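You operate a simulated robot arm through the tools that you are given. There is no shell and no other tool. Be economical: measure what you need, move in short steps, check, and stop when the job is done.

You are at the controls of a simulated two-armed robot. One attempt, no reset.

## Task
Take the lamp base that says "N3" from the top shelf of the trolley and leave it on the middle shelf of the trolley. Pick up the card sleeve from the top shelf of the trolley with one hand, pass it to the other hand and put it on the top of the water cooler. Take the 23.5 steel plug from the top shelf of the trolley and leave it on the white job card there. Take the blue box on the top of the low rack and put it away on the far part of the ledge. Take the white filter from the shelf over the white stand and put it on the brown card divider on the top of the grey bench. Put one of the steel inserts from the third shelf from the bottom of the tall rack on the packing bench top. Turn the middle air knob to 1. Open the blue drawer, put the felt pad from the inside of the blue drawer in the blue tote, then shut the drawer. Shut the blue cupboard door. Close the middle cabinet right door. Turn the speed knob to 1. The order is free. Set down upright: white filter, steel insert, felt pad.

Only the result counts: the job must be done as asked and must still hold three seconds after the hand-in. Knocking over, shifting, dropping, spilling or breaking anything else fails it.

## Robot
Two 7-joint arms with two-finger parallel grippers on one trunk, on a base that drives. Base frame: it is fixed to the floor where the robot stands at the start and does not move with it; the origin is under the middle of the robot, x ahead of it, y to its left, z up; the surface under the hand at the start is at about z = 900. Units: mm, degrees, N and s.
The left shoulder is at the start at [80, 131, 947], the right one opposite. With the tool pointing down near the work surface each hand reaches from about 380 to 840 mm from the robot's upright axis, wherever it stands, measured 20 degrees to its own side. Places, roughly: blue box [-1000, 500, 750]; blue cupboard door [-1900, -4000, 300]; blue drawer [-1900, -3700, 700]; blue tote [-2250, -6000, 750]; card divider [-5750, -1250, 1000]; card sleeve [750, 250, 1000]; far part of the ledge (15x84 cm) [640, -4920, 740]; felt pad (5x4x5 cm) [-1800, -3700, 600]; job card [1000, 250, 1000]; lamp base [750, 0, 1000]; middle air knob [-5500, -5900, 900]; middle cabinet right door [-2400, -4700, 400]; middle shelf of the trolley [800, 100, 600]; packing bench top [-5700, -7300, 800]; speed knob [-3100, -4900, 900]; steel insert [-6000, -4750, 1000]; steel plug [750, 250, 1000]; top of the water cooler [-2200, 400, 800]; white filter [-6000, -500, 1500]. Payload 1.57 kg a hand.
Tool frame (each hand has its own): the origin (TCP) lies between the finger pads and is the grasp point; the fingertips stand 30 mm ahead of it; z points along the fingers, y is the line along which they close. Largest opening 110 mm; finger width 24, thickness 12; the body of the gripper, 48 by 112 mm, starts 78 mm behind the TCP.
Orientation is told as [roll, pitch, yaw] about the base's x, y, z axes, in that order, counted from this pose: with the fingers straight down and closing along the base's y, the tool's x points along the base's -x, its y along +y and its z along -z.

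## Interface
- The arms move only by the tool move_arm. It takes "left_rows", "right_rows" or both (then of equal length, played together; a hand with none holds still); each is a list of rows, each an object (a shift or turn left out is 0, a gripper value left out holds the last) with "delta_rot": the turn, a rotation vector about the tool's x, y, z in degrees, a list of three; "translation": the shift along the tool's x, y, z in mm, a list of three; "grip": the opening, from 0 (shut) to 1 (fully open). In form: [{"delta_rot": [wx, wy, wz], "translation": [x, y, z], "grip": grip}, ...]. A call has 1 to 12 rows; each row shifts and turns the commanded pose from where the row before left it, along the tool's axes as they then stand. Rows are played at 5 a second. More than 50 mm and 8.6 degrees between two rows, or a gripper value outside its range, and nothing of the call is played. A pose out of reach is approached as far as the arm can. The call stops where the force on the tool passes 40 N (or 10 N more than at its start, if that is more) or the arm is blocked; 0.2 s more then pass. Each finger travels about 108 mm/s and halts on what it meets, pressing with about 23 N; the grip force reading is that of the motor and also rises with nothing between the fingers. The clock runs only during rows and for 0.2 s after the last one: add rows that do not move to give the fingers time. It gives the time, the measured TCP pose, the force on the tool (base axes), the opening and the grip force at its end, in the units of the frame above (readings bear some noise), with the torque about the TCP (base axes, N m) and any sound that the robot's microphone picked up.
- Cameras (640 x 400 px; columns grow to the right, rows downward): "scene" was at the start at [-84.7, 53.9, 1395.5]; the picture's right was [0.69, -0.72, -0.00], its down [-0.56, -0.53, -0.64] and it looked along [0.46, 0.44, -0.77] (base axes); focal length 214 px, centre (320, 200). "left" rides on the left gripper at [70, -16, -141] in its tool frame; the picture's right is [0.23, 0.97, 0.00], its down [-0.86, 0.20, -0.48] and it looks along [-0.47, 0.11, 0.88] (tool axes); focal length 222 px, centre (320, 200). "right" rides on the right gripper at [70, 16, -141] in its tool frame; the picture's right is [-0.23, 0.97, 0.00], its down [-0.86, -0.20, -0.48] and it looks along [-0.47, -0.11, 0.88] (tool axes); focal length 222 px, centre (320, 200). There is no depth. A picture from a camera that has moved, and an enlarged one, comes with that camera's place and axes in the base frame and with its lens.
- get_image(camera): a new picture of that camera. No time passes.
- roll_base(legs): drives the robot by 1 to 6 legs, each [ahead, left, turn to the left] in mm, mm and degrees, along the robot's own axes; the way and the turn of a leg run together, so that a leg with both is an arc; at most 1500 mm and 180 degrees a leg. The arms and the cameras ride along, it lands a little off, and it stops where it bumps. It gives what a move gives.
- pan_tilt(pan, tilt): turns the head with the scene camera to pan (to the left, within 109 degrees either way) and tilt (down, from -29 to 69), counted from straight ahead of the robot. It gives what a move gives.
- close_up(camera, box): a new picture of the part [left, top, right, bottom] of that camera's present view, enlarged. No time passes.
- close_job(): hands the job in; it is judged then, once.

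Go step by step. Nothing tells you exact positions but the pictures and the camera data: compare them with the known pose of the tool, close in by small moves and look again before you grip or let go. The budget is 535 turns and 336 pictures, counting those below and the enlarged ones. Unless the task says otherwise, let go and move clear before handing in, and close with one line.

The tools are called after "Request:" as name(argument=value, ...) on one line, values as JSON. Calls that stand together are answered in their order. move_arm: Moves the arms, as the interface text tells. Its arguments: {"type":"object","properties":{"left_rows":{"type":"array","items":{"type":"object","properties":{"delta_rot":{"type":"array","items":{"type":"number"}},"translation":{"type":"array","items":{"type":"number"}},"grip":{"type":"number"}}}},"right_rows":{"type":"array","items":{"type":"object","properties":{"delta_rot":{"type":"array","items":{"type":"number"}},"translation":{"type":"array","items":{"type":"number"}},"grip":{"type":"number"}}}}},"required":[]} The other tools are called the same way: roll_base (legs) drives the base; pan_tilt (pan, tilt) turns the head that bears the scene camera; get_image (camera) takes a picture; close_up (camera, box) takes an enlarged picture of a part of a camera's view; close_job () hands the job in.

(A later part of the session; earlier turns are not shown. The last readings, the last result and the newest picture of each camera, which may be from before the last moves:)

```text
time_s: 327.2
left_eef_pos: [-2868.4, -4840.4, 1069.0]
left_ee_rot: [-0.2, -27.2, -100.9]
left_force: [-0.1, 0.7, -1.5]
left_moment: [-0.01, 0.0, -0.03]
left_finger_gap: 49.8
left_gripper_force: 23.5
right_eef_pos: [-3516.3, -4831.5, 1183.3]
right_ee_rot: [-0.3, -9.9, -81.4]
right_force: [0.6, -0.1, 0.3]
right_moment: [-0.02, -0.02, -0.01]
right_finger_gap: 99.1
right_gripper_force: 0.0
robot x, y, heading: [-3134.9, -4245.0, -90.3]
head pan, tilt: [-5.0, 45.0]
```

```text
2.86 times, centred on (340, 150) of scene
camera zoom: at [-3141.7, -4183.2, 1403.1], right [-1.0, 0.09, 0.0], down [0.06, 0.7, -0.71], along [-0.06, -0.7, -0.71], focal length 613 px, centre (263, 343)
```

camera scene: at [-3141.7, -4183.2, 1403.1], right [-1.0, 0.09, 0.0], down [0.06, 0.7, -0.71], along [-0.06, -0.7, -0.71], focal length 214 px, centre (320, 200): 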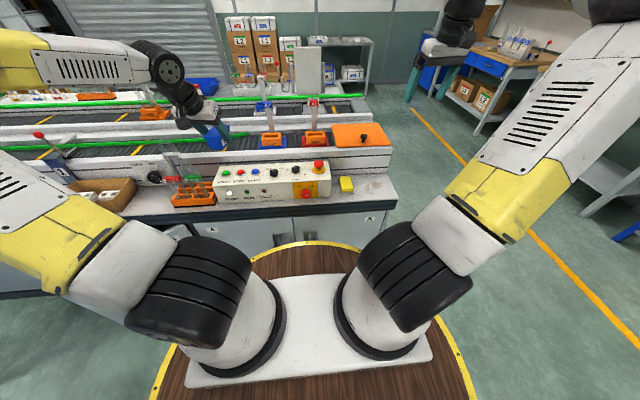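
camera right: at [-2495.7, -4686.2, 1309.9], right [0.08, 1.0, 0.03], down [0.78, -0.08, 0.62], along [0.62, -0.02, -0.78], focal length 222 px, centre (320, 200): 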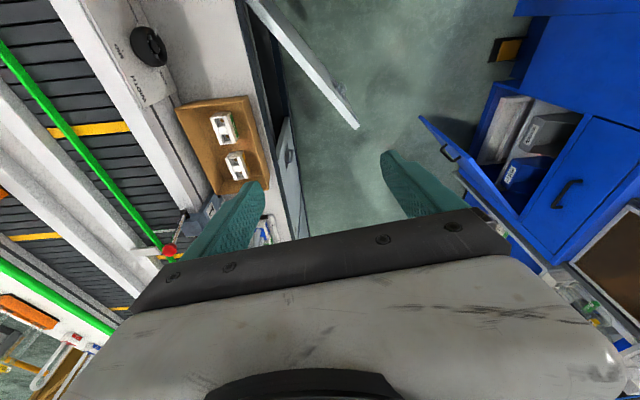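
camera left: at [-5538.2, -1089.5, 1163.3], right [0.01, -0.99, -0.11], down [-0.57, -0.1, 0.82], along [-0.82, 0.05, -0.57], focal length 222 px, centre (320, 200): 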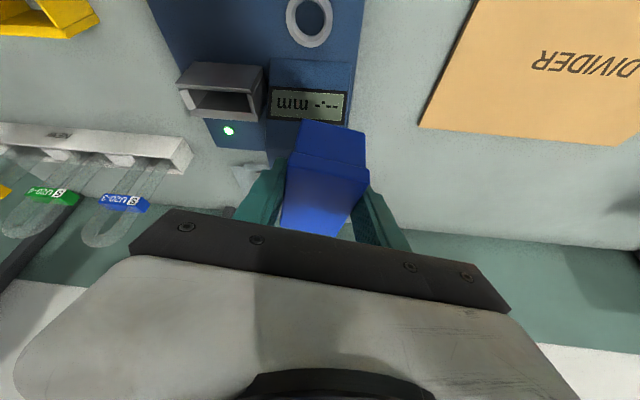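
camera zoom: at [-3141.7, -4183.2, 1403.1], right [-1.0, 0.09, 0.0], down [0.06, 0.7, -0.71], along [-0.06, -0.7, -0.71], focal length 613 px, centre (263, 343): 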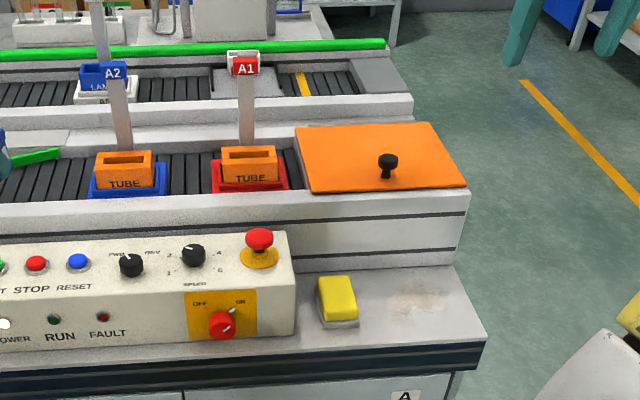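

Request:
move_arm(right_rows=[{"translation": [-0.6, 46, 12]}, {"translation": [-0.6, 46, 12]}, {"translation": [-0.6, 46, 12]}, {"translation": [-0.6, 46, 12]}, {"translation": [-0.6, 46, 12]}, {"translation": [-0.6, 46, 12]}, {"translation": [-0.6, 46, 12]}, {"translation": [-0.6, 46, 12]}, {"translation": [-0.6, 46, 12]}, {"translation": [0, 0, 0]}])

Request:
get_image(camera="right")

Request:
get_image(camera="scene")

```text
time_s: 329.4
left_eef_pos: [-2868.9, -4840.0, 1069.2]
left_ee_rot: [-0.2, -27.3, -101.0]
left_force: [-0.2, -0.1, -3.1]
left_moment: [0.02, 0.01, 0.01]
left_finger_gap: 50.0
left_gripper_force: 23.2
right_eef_pos: [-3254.5, -4806.0, 1107.5]
right_ee_rot: [-0.2, -10.1, -81.6]
right_force: [0.3, 0.2, 0.0]
right_moment: [-0.03, 0.01, 0.0]
right_finger_gap: 99.1
right_gripper_force: 0.1
right hand out of reach, approached as far as the arm can: row 6, 7, 8, 9
robot x, y, heading: [-3131.5, -4244.3, -90.0]
head pan, tilt: [-5.0, 45.0]
```

```text
150 pictures are left
camera right: at [-3250.7, -4709.8, 1234.0], right [1.0, -0.08, 0.04], down [-0.08, -0.78, 0.62], along [-0.02, -0.62, -0.78], focal length 222 px, centre (320, 200)
```

right: 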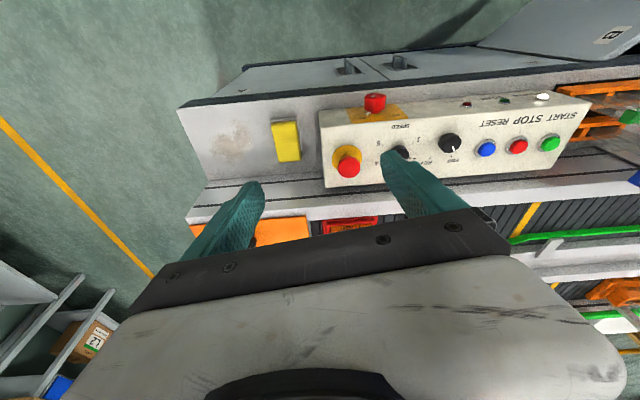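

```text
149 pictures are left
camera scene: at [-3141.6, -4183.3, 1403.1], right [-1.0, 0.09, 0.0], down [0.06, 0.7, -0.71], along [-0.06, -0.7, -0.71], focal length 214 px, centre (320, 200)
```

scene: 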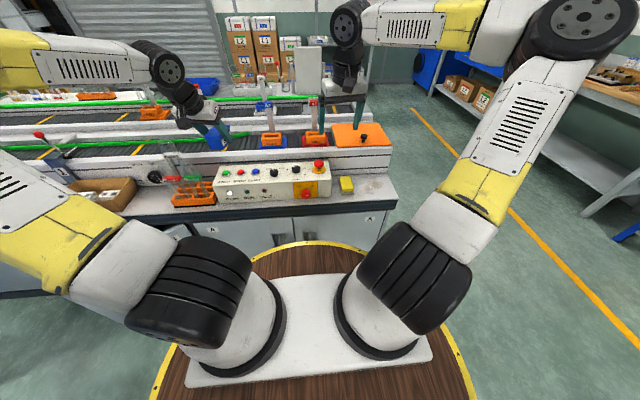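

Request:
close_up(camera="scene", box=[270, 150, 340, 200])

Request:
roll_base(legs=[[0, 230, 0]])

Request:
move_arm(right_rows=[{"delta_rot": [0, -8, 0]}, {"delta_rot": [0, -8, 0]}, {"delta_rot": [0, -8, 0]}, {"delta_rot": [0, -6, 0]}, {"translation": [0, -40, 0]}, {"translation": [0, -40, 0]}, {"translation": [0, 0, 0]}])

Request:
get_image(camera="right")

Request:
get_image(camera="scene")

```text
8.00 times, centred on (305, 175) of scene
camera zoom: at [-3141.6, -4183.3, 1403.1], right [-1.0, 0.09, 0.0], down [0.06, 0.7, -0.71], along [-0.06, -0.7, -0.71], focal length 1716 px, centre (440, 400)
```

zoom: 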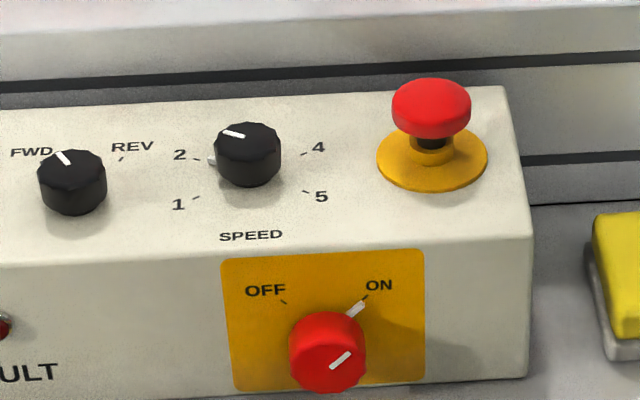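

```text
time_s: 331.2
left_eef_pos: [-2633.1, -4840.1, 1068.8]
left_ee_rot: [-0.1, -27.2, -100.9]
left_force: [0.2, -0.1, -0.9]
left_moment: [0.01, 0.0, 0.01]
left_finger_gap: 49.6
left_gripper_force: 23.1
right_eef_pos: [-3020.1, -4803.8, 1108.1]
right_ee_rot: [-0.3, -10.1, -81.7]
right_force: [-0.6, -0.1, 0.7]
right_moment: [0.0, 0.0, -0.01]
right_finger_gap: 99.1
right_gripper_force: 0.1
robot x, y, heading: [-2898.8, -4244.3, -90.0]
head pan, tilt: [-5.0, 45.0]
```

```text
time_s: 332.8
left_eef_pos: [-2632.8, -4839.9, 1069.2]
left_ee_rot: [-0.1, -27.3, -101.0]
left_force: [1.1, 0.5, -2.2]
left_moment: [0.05, 0.02, 0.0]
left_finger_gap: 49.9
left_gripper_force: 22.8
right_eef_pos: [-3098.6, -4816.5, 1108.2]
right_ee_rot: [-0.3, -40.2, -81.4]
right_force: [-0.1, 0.6, -0.2]
right_moment: [0.03, 0.01, 0.04]
right_finger_gap: 98.9
right_gripper_force: 0.0
robot x, y, heading: [-2895.3, -4243.5, -89.9]
head pan, tilt: [-5.0, 45.0]
```

```text
147 pictures are left
camera right: at [-3102.7, -4671.4, 1172.2], right [0.99, -0.03, 0.14], down [-0.14, -0.37, 0.92], along [0.03, -0.93, -0.37], focal length 222 px, centre (320, 200)
```

right: 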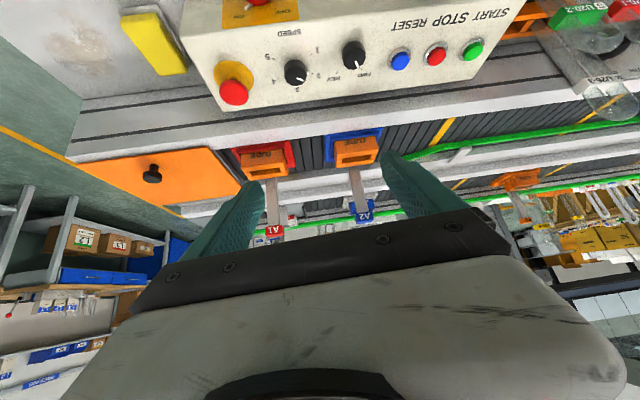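

```text
146 pictures are left
camera scene: at [-2905.8, -4183.2, 1403.1], right [-1.0, 0.09, 0.0], down [0.06, 0.7, -0.71], along [-0.06, -0.7, -0.71], focal length 214 px, centre (320, 200)
```

scene: 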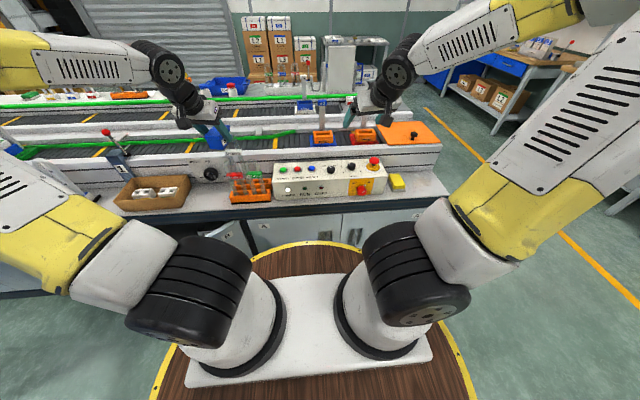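

The knob stands on a top face sloped about 22°, base at about (-3100,-4934,825), pointing at 2. I align the right tool with its axis and come to 100 mm above.

Request:
move_arm(right_rows=[{"delta_rot": [0, 6, 0], "grip": 0.55}, {"delta_rot": [0, 6, 0]}, {"delta_rot": [0, 6, 0]}, {"delta_rot": [1.6, 0, 4]}, {"delta_rot": [1.6, 0, 4]}, {"translation": [-0.6, -0.5, 43]}, {"translation": [-0.6, -0.5, 43]}, {"translation": [-0.6, -0.5, 43]}, {"translation": [-0.6, -0.5, 43]}, {"translation": [0, 0, 0]}])

Request:
get_image(camera="right")

Request:
close_up(camera="scene", box=[260, 100, 420, 220])

```text
time_s: 335.0
left_eef_pos: [-2633.4, -4840.5, 1070.0]
left_ee_rot: [-0.1, -27.4, -100.9]
left_force: [0.8, -0.2, -1.4]
left_moment: [0.0, 0.01, -0.01]
left_finger_gap: 50.1
left_gripper_force: 22.8
right_eef_pos: [-3102.9, -4884.6, 951.5]
right_ee_rot: [-0.2, -22.2, -90.2]
right_force: [0.2, 0.1, 0.4]
right_moment: [-0.01, -0.01, 0.02]
right_finger_gap: 60.2
right_gripper_force: 0.1
robot x, y, heading: [-2895.9, -4244.0, -90.0]
head pan, tilt: [-5.0, 45.0]
```

```text
145 pictures are left
camera right: at [-3085.0, -4766.4, 1056.2], right [0.97, -0.22, 0.08], down [-0.2, -0.61, 0.77], along [-0.11, -0.76, -0.64], focal length 222 px, centre (320, 200)
```

right: 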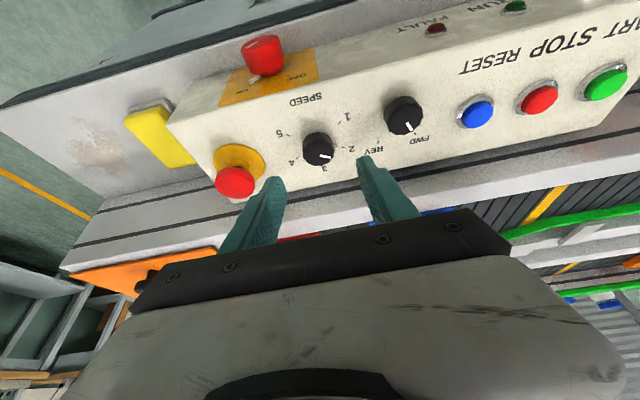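

```text
3.33 times, centred on (340, 160) of scene
camera zoom: at [-2905.8, -4183.2, 1403.1], right [-1.0, 0.09, 0.0], down [0.06, 0.7, -0.71], along [-0.06, -0.7, -0.71], focal length 715 px, centre (253, 333)
```

zoom: 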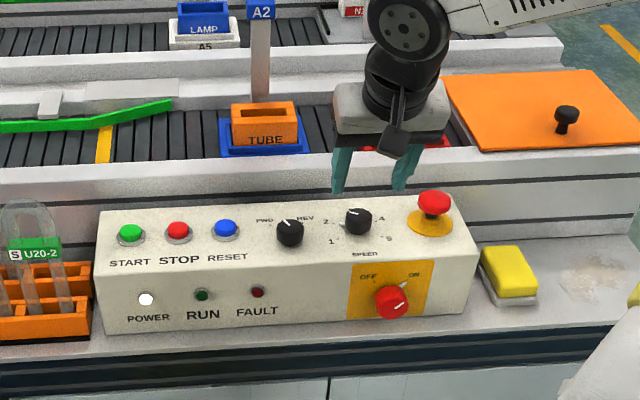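

Request:
close_up(camera="right", box=[260, 100, 380, 190])

Request:
close_up(camera="scene", box=[310, 150, 370, 195])

```text
4.44 times, centred on (320, 145) of right
camera zoom: at [-3085.0, -4766.4, 1056.2], right [0.97, -0.22, 0.08], down [-0.2, -0.61, 0.77], along [-0.11, -0.76, -0.64], focal length 987 px, centre (320, 444)
```

zoom: 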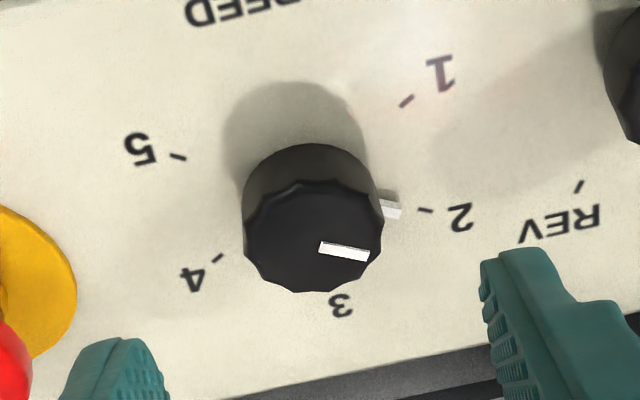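

```text
8.89 times, centred on (340, 172) of scene
camera zoom: at [-2905.8, -4183.2, 1403.1], right [-1.0, 0.09, 0.0], down [0.06, 0.7, -0.71], along [-0.06, -0.7, -0.71], focal length 1906 px, centre (142, 444)
```

zoom: 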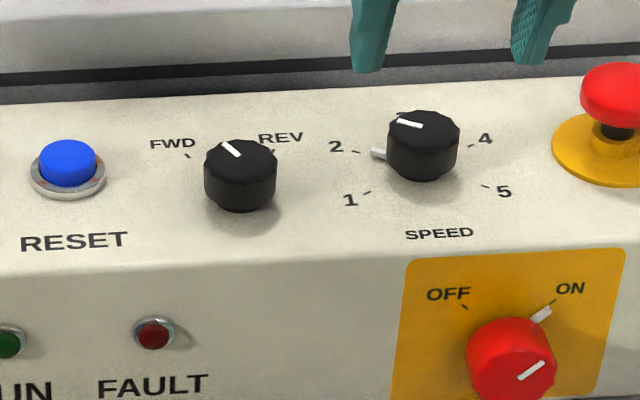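

The knob clearly points at 2; 1 is about 60° counter-clockwise. I approach further.

Request:
move_arm(right_rows=[{"translation": [0.8, 1.3, 32]}, {"translation": [0.8, 1.3, 32]}, {"translation": [0, 0, 0]}])

Request:
get_image(camera="right")

Request:
close_up(camera="scene", box=[310, 130, 400, 195])

```text
time_s: 335.8
left_eef_pos: [-2633.4, -4840.8, 1069.7]
left_ee_rot: [-0.1, -27.3, -100.8]
left_force: [-0.4, 0.6, -2.0]
left_moment: [0.02, -0.01, -0.01]
left_finger_gap: 49.7
left_gripper_force: 23.2
right_eef_pos: [-3099.5, -4908.6, 888.9]
right_ee_rot: [-0.2, -22.2, -90.3]
right_force: [-0.3, 0.1, 1.0]
right_moment: [-0.04, 0.04, -0.02]
right_finger_gap: 60.4
right_gripper_force: 0.0
robot x, y, heading: [-2897.0, -4241.3, -90.2]
head pan, tilt: [-5.0, 45.0]
```

```text
141 pictures are left
camera right: at [-3081.6, -4790.1, 993.7], right [0.97, -0.21, 0.08], down [-0.2, -0.61, 0.77], along [-0.11, -0.76, -0.64], focal length 222 px, centre (320, 200)
```

right: 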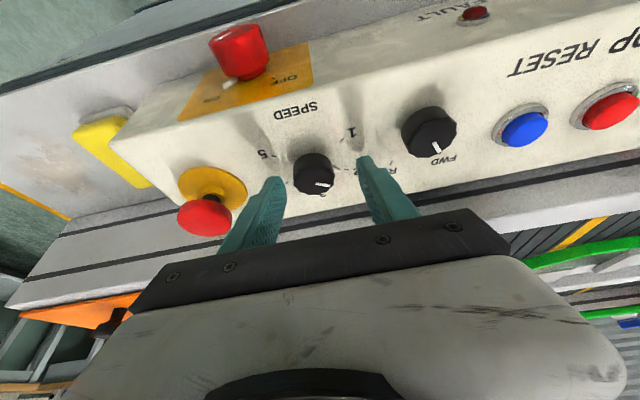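

```text
6.15 times, centred on (355, 162) of scene
camera zoom: at [-2905.8, -4183.2, 1403.1], right [-1.0, 0.09, 0.0], down [0.06, 0.7, -0.71], along [-0.06, -0.7, -0.71], focal length 1320 px, centre (105, 431)
```

zoom: 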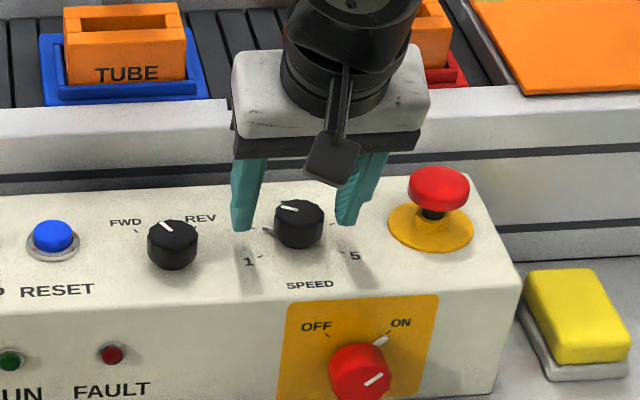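

Request:
move_arm(right_rows=[{"translation": [0, -5.5, 15]}, {"translation": [0, 0, 14]}, {"translation": [0, 0, 0]}])

Request:
get_image(camera="right")

Request:
close_up(camera="scene", box=[320, 140, 390, 190])

```text
time_s: 336.3
left_eef_pos: [-2633.3, -4838.6, 1069.8]
left_ee_rot: [-0.2, -27.3, -101.1]
left_force: [0.0, -0.2, -1.2]
left_moment: [0.01, 0.03, 0.04]
left_finger_gap: 49.8
left_gripper_force: 22.6
right_eef_pos: [-3102.0, -4912.0, 877.2]
right_ee_rot: [-0.1, -22.3, -90.1]
right_force: [-0.8, 12.2, 15.3]
right_moment: [0.38, -0.45, 0.47]
right_finger_gap: 59.0
right_gripper_force: 0.0
robot x, y, heading: [-2899.3, -4243.4, -89.9]
head pan, tilt: [-5.0, 45.0]
stopped in row 2 (right hand): the force on the tool passed its limit at 57 N (the readings are from after the stop); the commanded pose is now the measured one
```

```text
139 pictures are left
camera right: at [-3085.7, -4794.9, 981.3], right [0.97, -0.21, 0.08], down [-0.2, -0.61, 0.77], along [-0.11, -0.76, -0.63], focal length 222 px, centre (320, 200)
```

right: 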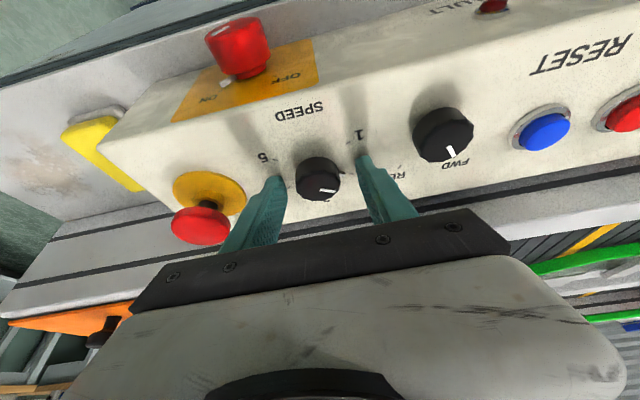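

```text
8.00 times, centred on (355, 165) of scene
camera zoom: at [-2905.8, -4182.0, 1403.1], right [-1.0, 0.09, 0.0], down [0.06, 0.7, -0.71], along [-0.06, -0.7, -0.71], focal length 1716 px, centre (40, 480)
```

zoom: 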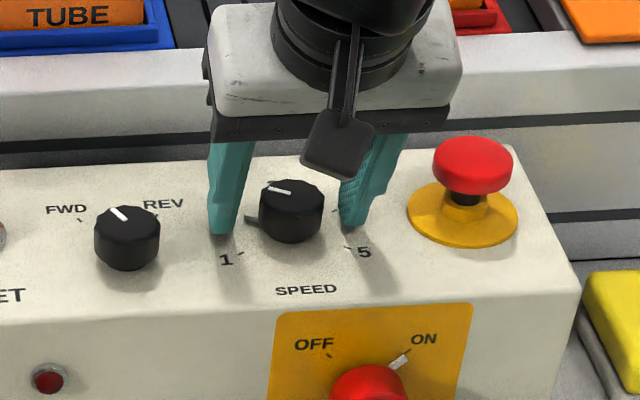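

Fingertips touch the panel around the knob. I back off 2 mm and close on the knob.

Request:
move_arm(right_rows=[{"translation": [0, 0, -3]}, {"grip": 0.1}, {"grip": 0.1}, {"grip": 0.1}, {"grip": 0.1}])

Request:
close_up(camera="scene", box=[320, 140, 390, 190])

```text
time_s: 337.5
left_eef_pos: [-2634.1, -4840.8, 1070.2]
left_ee_rot: [-0.1, -27.2, -101.0]
left_force: [0.0, -0.3, -0.9]
left_moment: [0.01, -0.01, -0.04]
left_finger_gap: 49.7
left_gripper_force: 22.9
right_eef_pos: [-3104.1, -4912.7, 877.9]
right_ee_rot: [-0.2, -22.2, -90.3]
right_force: [-5.8, -2.8, -5.2]
right_moment: [-0.18, 0.22, -0.05]
right_finger_gap: 33.3
right_gripper_force: 41.0
robot x, y, heading: [-2898.7, -4241.2, -90.0]
head pan, tilt: [-5.0, 45.0]
```

```text
8.00 times, centred on (355, 165) of scene
camera zoom: at [-2906.2, -4183.6, 1403.1], right [-1.0, 0.09, 0.0], down [0.06, 0.7, -0.71], along [-0.06, -0.7, -0.71], focal length 1716 px, centre (40, 480)
```

zoom: 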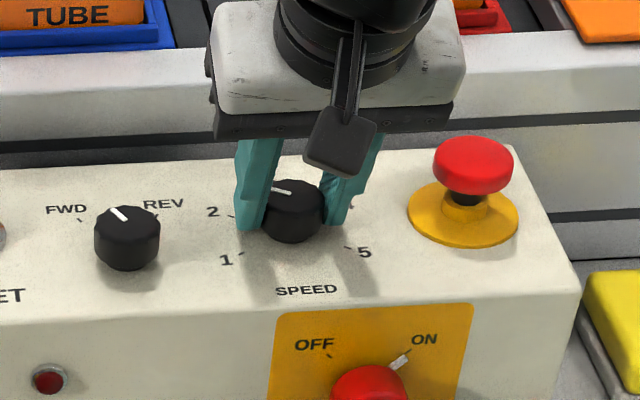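

Request:
move_arm(right_rows=[{"delta_rot": [0, 0, -7.5]}, {"delta_rot": [0, 0, -7.5]}, {"delta_rot": [0, 0, -7.5]}, {"delta_rot": [0, 0, -7.5]}, {"delta_rot": [0, 0, -7.5]}, {"delta_rot": [0, 0, -7.5]}, {"delta_rot": [0, 0, -7.5]}, {"delta_rot": [0, 0, -7.5]}, {"translation": [0, 0, 0]}])

Request:
close_up(camera="scene", box=[320, 140, 390, 190])

```text
time_s: 338.9
left_eef_pos: [-2632.0, -4838.6, 1070.0]
left_ee_rot: [-0.2, -27.3, -101.0]
left_force: [0.0, 0.4, -1.1]
left_moment: [0.01, -0.02, 0.0]
left_finger_gap: 49.7
left_gripper_force: 23.3
right_eef_pos: [-3095.9, -4916.6, 882.3]
right_ee_rot: [-16.2, -16.6, -43.3]
right_force: [0.8, 0.9, 5.7]
right_moment: [0.97, -0.43, 0.04]
right_finger_gap: 35.1
right_gripper_force: 42.6
robot x, y, heading: [-2896.4, -4241.5, -90.1]
head pan, tilt: [-5.0, 45.0]
stopped in row 7 (right hand): the force on the tool passed its limit at 41 N (the readings are from after the stop); the commanded pose is now the measured one
```

```text
8.00 times, centred on (355, 165) of scene
camera zoom: at [-2905.5, -4183.2, 1403.1], right [-1.0, 0.09, 0.0], down [0.06, 0.7, -0.71], along [-0.06, -0.7, -0.71], focal length 1716 px, centre (40, 480)
```

zoom: 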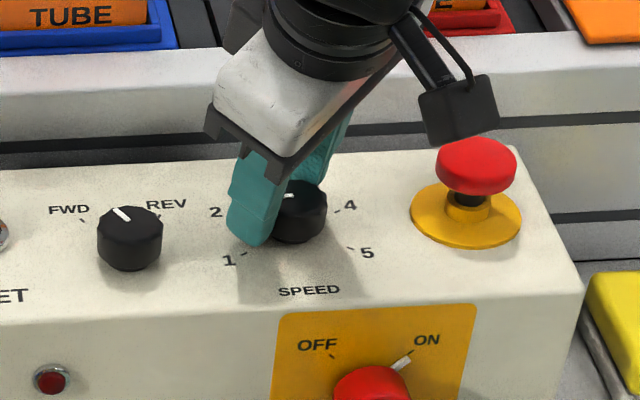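

Request:
move_arm(right_rows=[{"translation": [0, 0, -2]}, {"delta_rot": [0, 0, -6]}, {"delta_rot": [0, 0, -6]}, {"translation": [0, 0, 0]}])

Request:
close_up(camera="scene", box=[320, 140, 390, 190])

Request:
close_up(camera="right", box=[220, 80, 420, 220])

```text
time_s: 339.9
left_eef_pos: [-2631.9, -4839.6, 1069.0]
left_ee_rot: [0.0, -27.3, -100.8]
left_force: [0.4, -0.4, -1.6]
left_moment: [-0.01, 0.01, 0.03]
left_finger_gap: 49.8
left_gripper_force: 22.7
right_eef_pos: [-3092.6, -4915.1, 885.2]
right_ee_rot: [-19.0, -13.1, -31.0]
right_force: [18.4, -2.1, -9.3]
right_moment: [-0.16, -1.31, 0.1]
right_finger_gap: 34.9
right_gripper_force: 42.4
robot x, y, heading: [-2898.1, -4243.3, -90.1]
head pan, tilt: [-5.0, 45.0]
```

```text
8.00 times, centred on (355, 165) of scene
camera zoom: at [-2904.9, -4183.8, 1403.1], right [-1.0, 0.09, 0.0], down [0.06, 0.7, -0.71], along [-0.06, -0.7, -0.71], focal length 1716 px, centre (40, 480)
```

zoom: 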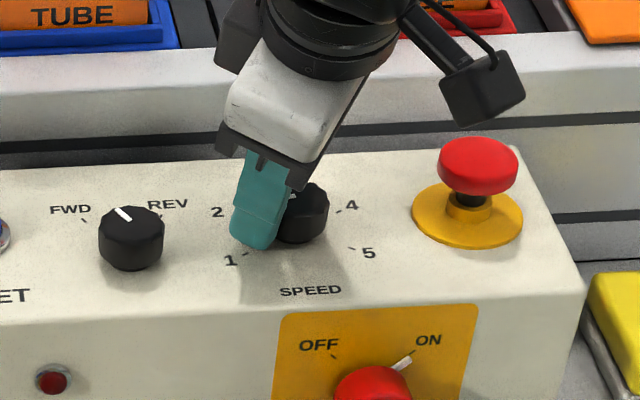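

```text
2.86 times, centred on (320, 150) of right
camera zoom: at [-3143.2, -4812.4, 993.4], right [0.73, 0.64, -0.26], down [0.6, -0.4, 0.7], along [0.34, -0.66, -0.67], focal length 635 px, centre (320, 343)
```

zoom: 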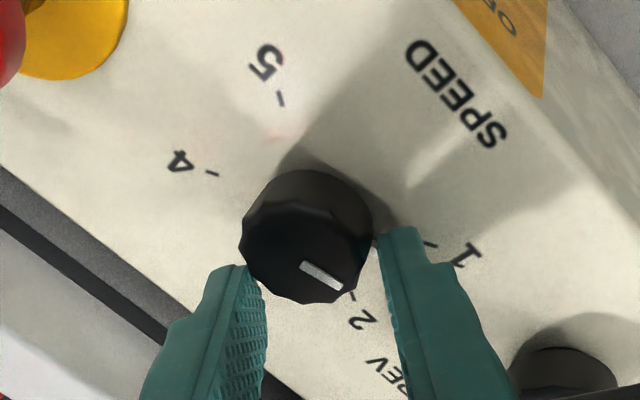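

Request:
move_arm(right_rows=[{"delta_rot": [0, 0, -5]}, {"delta_rot": [0, 0, -5]}, {"delta_rot": [0, 0, -5]}, {"translation": [0, 0, 0]}])

Request:
close_up(camera="right", box=[220, 80, 420, 220])

```text
time_s: 340.6
left_eef_pos: [-2631.7, -4838.8, 1068.9]
left_ee_rot: [-0.1, -27.3, -100.8]
left_force: [0.1, -1.2, -1.6]
left_moment: [0.02, 0.03, 0.02]
left_finger_gap: 49.9
left_gripper_force: 23.1
right_eef_pos: [-3089.1, -4912.9, 884.4]
right_ee_rot: [-20.7, -9.6, -20.9]
right_force: [2.7, 2.8, 4.5]
right_moment: [0.48, 0.34, 0.06]
right_finger_gap: 34.4
right_gripper_force: 42.0
robot x, y, heading: [-2898.8, -4242.8, -90.0]
head pan, tilt: [-5.0, 45.0]
stopped in row 3 (right hand): the force on the tool passed its limit at 42 N (the readings are from after the stop); the commanded pose is now the measured one
```

```text
2.86 times, centred on (320, 150) of right
camera zoom: at [-3150.0, -4820.3, 997.2], right [0.59, 0.75, -0.3], down [0.7, -0.29, 0.65], along [0.4, -0.6, -0.69], focal length 635 px, centre (320, 343)
```

zoom: 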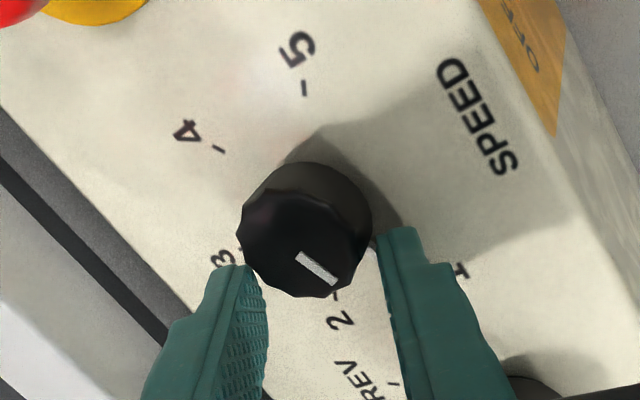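

Request:
move_arm(right_rows=[{"grip": 0.55}, {"grip": 0.55}, {"grip": 0.55}, {"translation": [0, 0, -25]}, {"translation": [0, 0, -25]}, {"translation": [0, 0, 0]}])

Request:
close_up(camera="right", box=[220, 80, 420, 220])

Request:
close_up(camera="scene", box=[320, 140, 390, 190])

```text
time_s: 342.0
left_eef_pos: [-2632.3, -4839.1, 1068.5]
left_ee_rot: [-0.1, -27.2, -100.9]
left_force: [0.8, 0.0, -1.0]
left_moment: [0.06, -0.01, 0.04]
left_finger_gap: 50.0
left_gripper_force: 23.5
right_eef_pos: [-3093.5, -4894.4, 932.2]
right_ee_rot: [-20.6, -9.6, -21.0]
right_force: [1.2, -1.0, 0.0]
right_moment: [0.02, 0.02, -0.03]
right_finger_gap: 60.5
right_gripper_force: 0.1
robot x, y, heading: [-2898.9, -4242.5, -89.8]
head pan, tilt: [-5.0, 45.0]
```

```text
2.86 times, centred on (320, 150) of right
camera zoom: at [-3153.1, -4800.7, 1044.8], right [0.59, 0.75, -0.3], down [0.7, -0.29, 0.65], along [0.4, -0.6, -0.69], focal length 635 px, centre (320, 343)
```

zoom: 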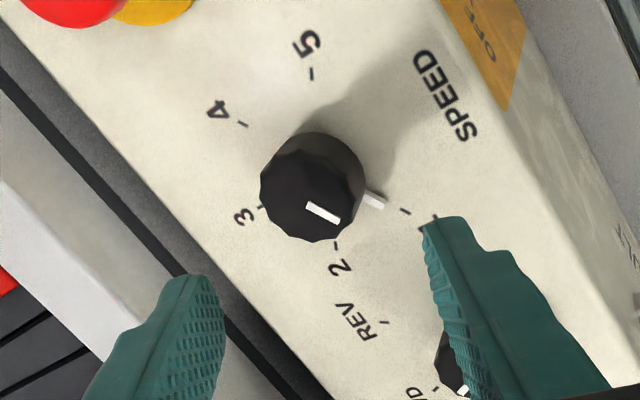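

```text
8.00 times, centred on (355, 165) of scene
camera zoom: at [-2905.4, -4183.2, 1403.1], right [-1.0, 0.09, 0.0], down [0.06, 0.7, -0.71], along [-0.06, -0.7, -0.71], focal length 1716 px, centre (40, 480)
```

zoom: 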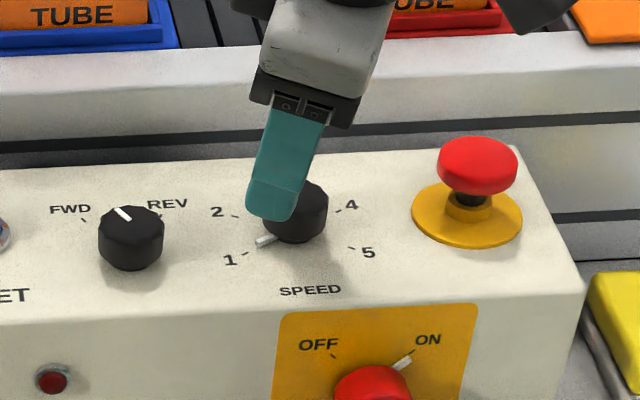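

The speed pointer now sits at 1. I retract the right hand and unwind its rotation.

Request:
move_arm(right_rows=[{"translation": [0, 0, -45]}, {"translation": [0, 0, -45]}, {"translation": [0, 0, -45]}, {"delta_rot": [0, 0, 8.5]}, {"delta_rot": [0, 0, 8.5]}, {"delta_rot": [0, 0, 8.5]}, {"delta_rot": [0, 0, 8.5]}, {"delta_rot": [0, 0, 8.5]}, {"delta_rot": [0, 0, 8.5]}, {"delta_rot": [0, 0, 8.5]}, {"delta_rot": [0, 0, 8.5]}])

Request:
close_up(camera="scene", box=[310, 150, 390, 200])

Request:
pan_tilt(pan=45, tilt=35)

Request:
get_image(camera="scene")

```text
time_s: 344.4
left_eef_pos: [-2631.8, -4839.2, 1069.9]
left_ee_rot: [-0.1, -27.2, -100.8]
left_force: [-0.5, 0.2, -1.2]
left_moment: [-0.01, 0.0, 0.01]
left_finger_gap: 49.9
left_gripper_force: 22.5
right_eef_pos: [-3094.7, -4842.4, 1055.5]
right_ee_rot: [1.5, -22.7, -91.2]
right_force: [0.1, -0.3, 0.0]
right_moment: [0.03, 0.02, 0.01]
right_finger_gap: 60.4
right_gripper_force: 0.0
robot x, y, heading: [-2897.6, -4241.8, -89.8]
head pan, tilt: [-5.0, 45.0]
```

```text
8.00 times, centred on (350, 175) of scene
camera zoom: at [-2905.5, -4183.2, 1403.1], right [-1.0, 0.09, 0.0], down [0.06, 0.7, -0.71], along [-0.06, -0.7, -0.71], focal length 1716 px, centre (80, 400)
```

zoom: 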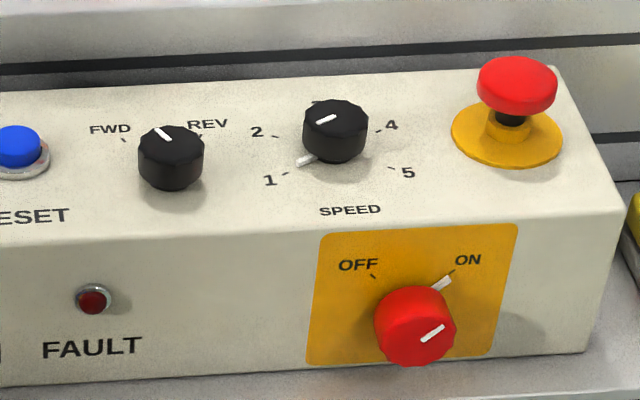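

```text
time_s: 345.5
left_eef_pos: [-2632.1, -4839.9, 1070.3]
left_ee_rot: [-0.2, -27.3, -100.8]
left_force: [0.6, -0.8, -1.6]
left_moment: [0.0, 0.02, -0.01]
left_finger_gap: 49.8
left_gripper_force: 22.9
right_eef_pos: [-3094.9, -4843.0, 1054.4]
right_ee_rot: [1.5, -22.7, -90.9]
right_force: [-1.1, -0.5, -0.5]
right_moment: [0.03, -0.02, -0.02]
right_finger_gap: 60.3
right_gripper_force: 0.2
robot x, y, heading: [-2899.6, -4246.5, -90.2]
head pan, tilt: [45.0, 35.0]
```

```text
129 pictures are left
camera scene: at [-2836.2, -4164.4, 1417.9], right [-0.71, -0.71, 0.0], down [-0.41, 0.41, -0.82], along [0.58, -0.58, -0.57], focal length 214 px, centre (320, 200)
```

scene: 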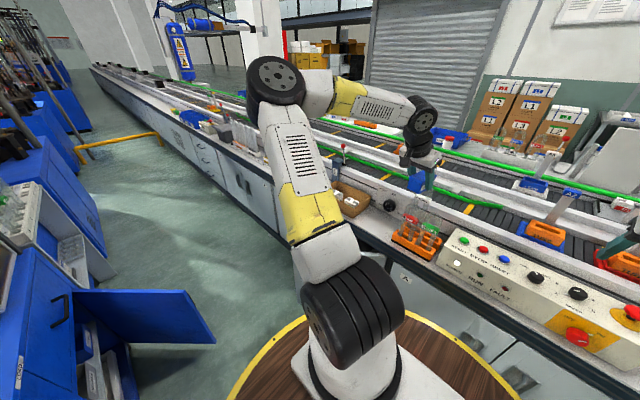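

Speed is set to 1. Next the grey door: I reposition facing south-east so the right hand can push it shut.

Request:
move_arm(right_rows=[{"translation": [30, 0, -35]}, {"translation": [45, 0, -18]}, {"translation": [45, 0, -18]}, {"translation": [45, 0, -18], "grip": 0.0}, {"translation": [0, 0, 0]}])

Request:
roll_base(legs=[[0, 0, 50], [160, 195, 0]])

Request:
pan_tilt(pan=-15, tilt=50)

Request:
get_image(camera="scene")

```text
time_s: 346.7
left_eef_pos: [-2631.0, -4838.3, 1068.8]
left_ee_rot: [0.0, -27.3, -100.9]
left_force: [-0.4, -0.6, -1.8]
left_moment: [0.02, 0.0, 0.03]
left_finger_gap: 49.5
left_gripper_force: 23.0
right_eef_pos: [-3094.6, -4652.9, 1071.7]
right_ee_rot: [1.5, -22.6, -91.0]
right_force: [0.4, 0.3, -0.1]
right_moment: [-0.02, -0.03, -0.01]
right_finger_gap: 0.0
right_gripper_force: 21.4
robot x, y, heading: [-2899.4, -4245.0, -89.9]
head pan, tilt: [45.0, 35.0]
```

```text
time_s: 350.8
left_eef_pos: [-2021.6, -4369.5, 1070.1]
left_ee_rot: [-0.1, -27.3, -50.5]
left_force: [-0.2, 0.4, -0.9]
left_moment: [0.07, 0.01, 0.0]
left_finger_gap: 49.8
left_gripper_force: 23.2
right_eef_pos: [-2460.2, -4606.6, 1073.0]
right_ee_rot: [1.6, -22.7, -40.8]
right_force: [0.7, -0.5, -0.8]
right_moment: [0.0, 0.02, 0.01]
right_finger_gap: 0.0
right_gripper_force: 21.3
robot x, y, heading: [-2649.4, -4196.7, -39.8]
head pan, tilt: [45.0, 35.0]
```

```text
time_s: 352.1
left_eef_pos: [-2021.8, -4368.7, 1069.5]
left_ee_rot: [-0.2, -27.3, -50.4]
left_force: [0.5, 0.4, -3.5]
left_moment: [0.02, -0.02, 0.0]
left_finger_gap: 49.6
left_gripper_force: 22.9
right_eef_pos: [-2460.1, -4607.9, 1073.4]
right_ee_rot: [1.5, -22.7, -40.7]
right_force: [0.7, -0.1, -0.9]
right_moment: [0.02, -0.02, -0.01]
right_finger_gap: 0.1
right_gripper_force: 21.1
robot x, y, heading: [-2649.7, -4192.4, -39.4]
head pan, tilt: [-15.0, 50.0]
```

```text
128 pictures are left
camera scene: at [-2714.1, -4166.6, 1396.2], right [-0.81, -0.58, 0.0], down [-0.45, 0.62, -0.64], along [0.37, -0.52, -0.77], focal length 214 px, centre (320, 200)
```

scene: 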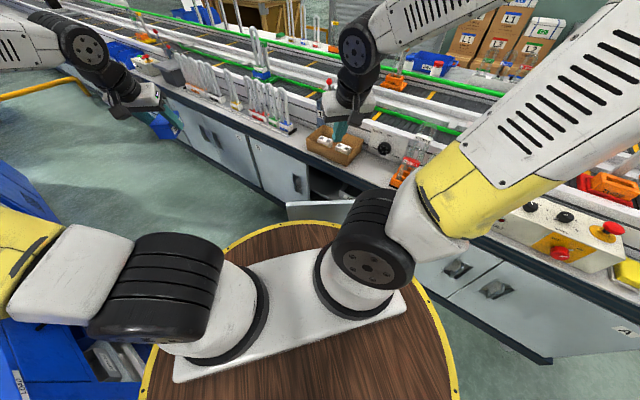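

Request:
roll_base(legs=[[-70, 0, 0]])

Request:
move_arm(right_rows=[{"translation": [8.7, 10.3, 47]}, {"translation": [8.7, 10.3, 47]}, {"translation": [8.7, 10.3, 47]}, {"translation": [8.7, 10.3, 47]}, {"translation": [8.7, 10.3, 47]}, {"translation": [8.7, 10.3, 47]}, {"translation": [8.7, 10.3, 47]}, {"translation": [8.7, 10.3, 47]}, {"translation": [8.7, 10.3, 47]}, {"translation": [0, 0, 0]}])

Request:
get_image(camera="right")

```text
time_s: 353.1
left_eef_pos: [-2074.5, -4324.9, 1069.7]
left_ee_rot: [-0.1, -27.2, -50.4]
left_force: [-0.6, 0.0, -1.5]
left_moment: [0.02, -0.01, 0.05]
left_finger_gap: 49.7
left_gripper_force: 22.9
right_eef_pos: [-2513.8, -4561.9, 1072.3]
right_ee_rot: [1.6, -22.7, -40.6]
right_force: [0.1, -0.6, 0.2]
right_moment: [-0.01, -0.01, 0.0]
right_finger_gap: 0.1
right_gripper_force: 21.1
robot x, y, heading: [-2710.5, -4150.1, -39.4]
head pan, tilt: [-15.0, 50.0]
```

```text
time_s: 355.4
left_eef_pos: [-2074.5, -4323.9, 1069.3]
left_ee_rot: [-0.1, -27.2, -50.5]
left_force: [0.4, 0.7, -1.4]
left_moment: [0.0, 0.01, -0.01]
left_finger_gap: 49.8
left_gripper_force: 23.1
right_eef_pos: [-2369.6, -4552.7, 658.1]
right_ee_rot: [1.5, -22.7, -40.8]
right_force: [-0.2, 0.3, 0.1]
right_moment: [-0.03, 0.02, 0.03]
right_finger_gap: 0.0
right_gripper_force: 21.2
right hand out of reach, approached as far as the arm can: row 2, 3
robot x, y, heading: [-2705.7, -4148.1, -39.3]
head pan, tilt: [-15.0, 50.0]
```

```text
127 pictures are left
camera right: at [-2452.5, -4466.0, 761.0], right [0.79, 0.61, 0.11], down [0.32, -0.56, 0.77], along [0.53, -0.57, -0.63], focal length 222 px, centre (320, 200)
```

right: 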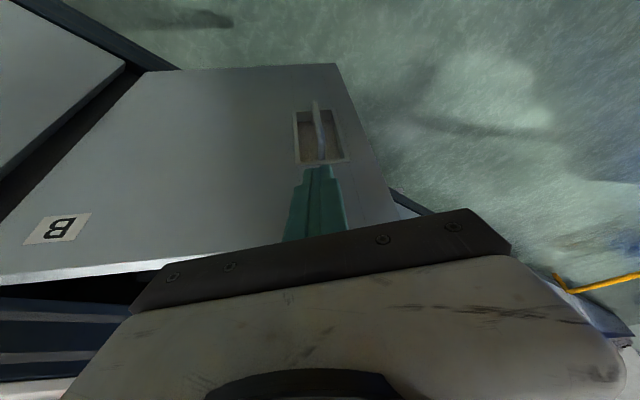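

The hand is right in front of the door's outer face. I push it along its arc.

Request:
move_arm(right_rows=[{"translation": [-22.7, -2.5, 31.2]}, {"translation": [-22.7, -2.5, 31.2]}, {"translation": [-35.4, -6.6, 14.8]}, {"translation": [-35.4, -6.6, 14.8]}, {"translation": [-37.8, -19.4, 15.8]}, {"translation": [-37.8, -19.4, 15.8]}, {"translation": [0, 0, 0]}])

Request:
get_image(camera="right")

```text
time_s: 356.9
left_eef_pos: [-2074.8, -4323.4, 1070.2]
left_ee_rot: [0.0, -27.3, -50.4]
left_force: [0.4, -0.5, 0.0]
left_moment: [0.01, -0.03, 0.0]
left_finger_gap: 49.8
left_gripper_force: 23.2
right_eef_pos: [-2231.2, -4742.1, 618.8]
right_ee_rot: [1.5, -22.7, -40.6]
right_force: [0.1, -0.7, -0.4]
right_moment: [-0.01, 0.01, -0.02]
right_finger_gap: 0.0
right_gripper_force: 22.2
robot x, y, heading: [-2701.2, -4149.8, -39.5]
head pan, tilt: [-15.0, 50.0]
```

```text
126 pictures are left
camera right: at [-2312.6, -4654.8, 722.6], right [0.79, 0.61, 0.11], down [0.32, -0.56, 0.77], along [0.53, -0.57, -0.63], focal length 222 px, centre (320, 200)
```

right: 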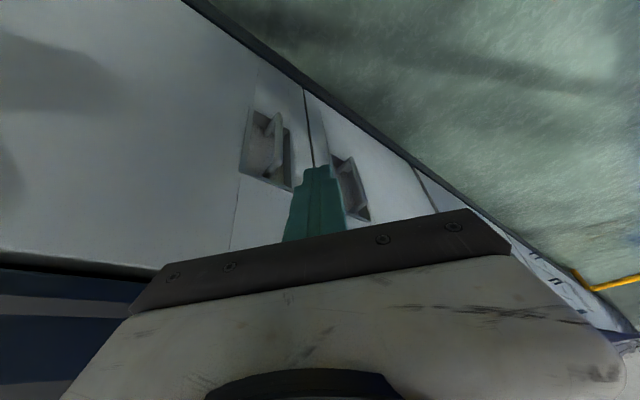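

Request:
move_arm(right_rows=[{"translation": [42.8, -38, -17.9]}, {"translation": [-11.7, -15.3, 4.9]}, {"translation": [-11.7, -15.3, 4.9]}, {"translation": [-11.7, -15.3, 4.9]}, {"translation": [-11.7, -15.3, 4.9]}, {"translation": [-11.7, -15.3, 4.9]}, {"translation": [0, 0, 0]}])

Request:
get_image(camera="right")

```text
refused: row 1 steps farther than a row can; nothing moved
```

```text
125 pictures are left
camera right: at [-2312.6, -4654.8, 722.6], right [0.79, 0.61, 0.11], down [0.32, -0.56, 0.77], along [0.53, -0.57, -0.63], focal length 222 px, centre (320, 200)
```

right: 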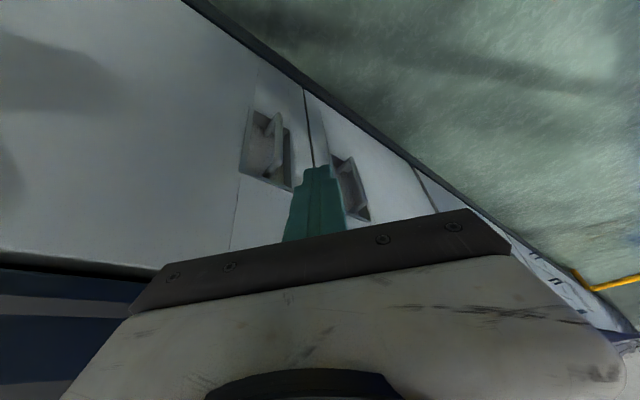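

Request:
move_arm(right_rows=[{"translation": [21.4, -19, -9]}, {"translation": [21.4, -19, -9]}, {"translation": [-11.7, -15.3, 4.9]}, {"translation": [-11.7, -15.3, 4.9]}, {"translation": [-11.7, -15.3, 4.9]}, {"translation": [-11.7, -15.3, 4.9]}, {"translation": [-11.7, -15.3, 4.9]}, {"translation": [-11.7, -15.3, 4.9]}, {"translation": [0, 0, 0]}])

```text
time_s: 358.2
left_eef_pos: [-2075.2, -4323.0, 1068.7]
left_ee_rot: [-0.1, -27.2, -50.4]
left_force: [0.0, -0.2, -0.4]
left_moment: [-0.03, 0.02, -0.01]
left_finger_gap: 49.6
left_gripper_force: 23.3
right_eef_pos: [-2289.4, -4785.8, 611.9]
right_ee_rot: [2.2, -21.7, -40.4]
right_force: [0.8, 2.5, -1.0]
right_moment: [-0.21, -0.01, -0.06]
right_finger_gap: 0.1
right_gripper_force: 21.3
robot x, y, heading: [-2704.7, -4152.7, -39.7]
head pan, tilt: [-15.0, 50.0]
stopped in row 6 (right hand): the force on the tool passed its limit at 84 N (the readings are from after the stop); the commanded pose is now the measured one
```

The grey door is shut firmly. I withdraw the right hand, tuck the left hand closer, and reposition for the blue cupboard door.

Request:
move_arm(right_rows=[{"translation": [15, 20, -6]}, {"translation": [15, 20, -6]}, {"translation": [15, 20, -6]}, {"translation": [5, 10, -40]}, {"translation": [-18, 0, -44]}, {"translation": [-18, 0, -44]}, {"translation": [-18, 0, -44]}, {"translation": [-18, 0, -44]}, {"translation": [-18, 0, -44]}, {"translation": [-18, 0, -44]}], left_rows=[{}, {}, {}, {}, {"translation": [43.6, 11, -22.4]}, {"translation": [43.6, 11, -22.4]}, {"translation": [43.6, 11, -22.4]}, {}, {}, {}])

Request:
roll_base(legs=[[0, 0, 60], [0, 0, 55]])

Request:
pan_tilt(pan=-30, tilt=45)

Request:
get_image(camera="scene")

```text
refused: row 5 steps farther than a row can; nothing moved
```

```text
time_s: 362.4
left_eef_pos: [-2397.5, -3578.9, 1071.5]
left_ee_rot: [-0.8, -28.2, 26.8]
left_force: [0.9, -0.7, -0.2]
left_moment: [0.09, 0.07, 0.06]
left_finger_gap: 50.0
left_gripper_force: 23.4
right_eef_pos: [-1994.3, -3872.6, 613.0]
right_ee_rot: [2.1, -21.8, 37.9]
right_force: [-0.4, 0.5, 0.3]
right_moment: [-0.01, 0.03, 0.03]
right_finger_gap: 0.0
right_gripper_force: 21.4
robot x, y, heading: [-2704.3, -4149.1, 39.2]
head pan, tilt: [-15.0, 50.0]
stopped in leg 2: the force on the tool passed its limit at 85 N (the readings are from after the stop); the commanded pose is now the measured one
```

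```text
time_s: 363.2
left_eef_pos: [-2397.2, -3578.6, 1071.8]
left_ee_rot: [-0.8, -28.1, 26.9]
left_force: [0.8, -2.5, -2.9]
left_moment: [0.14, 0.06, 0.08]
left_finger_gap: 49.9
left_gripper_force: 22.9
right_eef_pos: [-1994.2, -3873.3, 612.5]
right_ee_rot: [2.1, -21.8, 37.9]
right_force: [0.5, -0.2, 0.1]
right_moment: [0.0, 0.04, -0.02]
right_finger_gap: 0.0
right_gripper_force: 21.4
robot x, y, heading: [-2702.9, -4148.6, 38.9]
head pan, tilt: [-30.0, 45.0]
```

```text
124 pictures are left
camera scene: at [-2732.9, -4223.6, 1403.1], right [0.16, -0.99, 0.0], down [-0.7, -0.11, -0.71], along [0.7, 0.11, -0.71], focal length 214 px, centre (320, 200)
```

scene: 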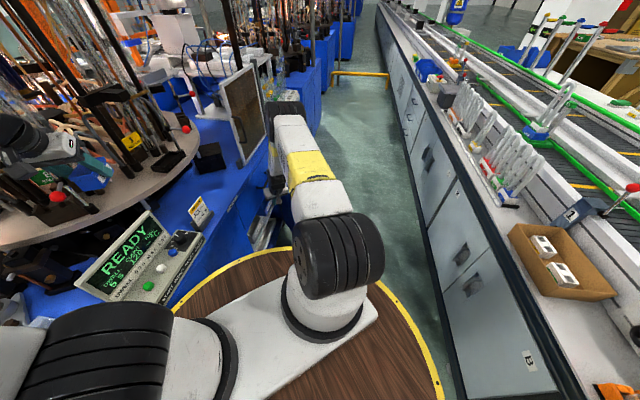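

The refused arm move let the base turn with extended hands and the left hand bumped something on the machine. I look closely before doing anything.

Request:
get_image(camera="left")

Request:
close_up(camera="scene", box=[0, 60, 240, 230])

Request:
get_image(camera="right")

```text
123 pictures are left
camera left: at [-2503.7, -3648.7, 1164.2], right [-0.61, 0.78, -0.12], down [0.38, 0.42, 0.82], along [0.69, 0.46, -0.56], focal length 222 px, centre (320, 200)
```

left: 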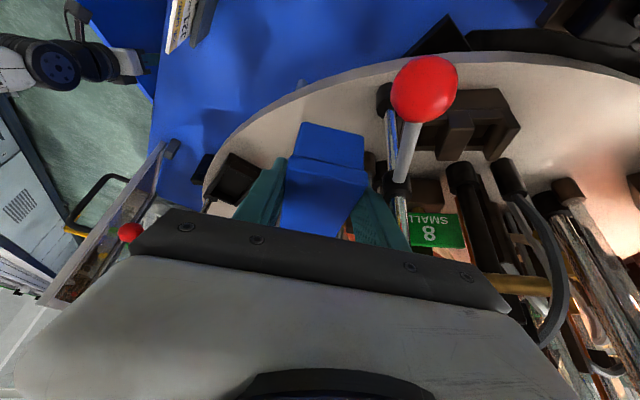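

```text
2.35 times, centred on (120, 145) of scene
camera zoom: at [-2732.9, -4223.6, 1403.1], right [0.16, -0.99, 0.0], down [-0.7, -0.11, -0.71], along [0.7, 0.11, -0.71], focal length 505 px, centre (791, 329)
```

zoom: 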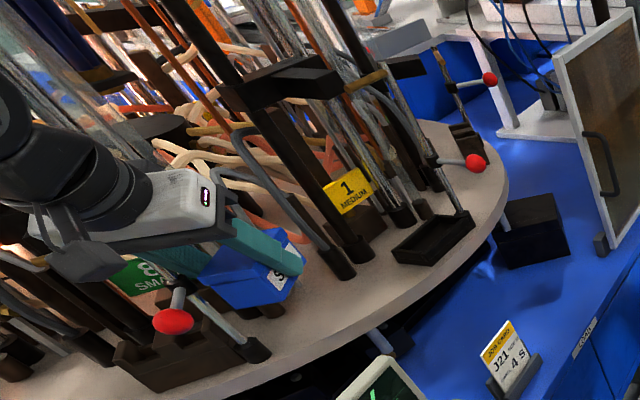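

```text
121 pictures are left
camera right: at [-2093.5, -3936.5, 718.1], right [-0.44, 0.89, 0.12], down [0.62, 0.21, 0.75], along [0.65, 0.41, -0.65], focal length 222 px, centre (320, 200)
```

right: 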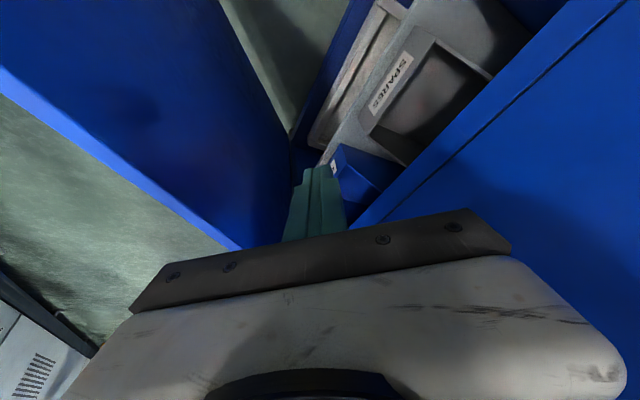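

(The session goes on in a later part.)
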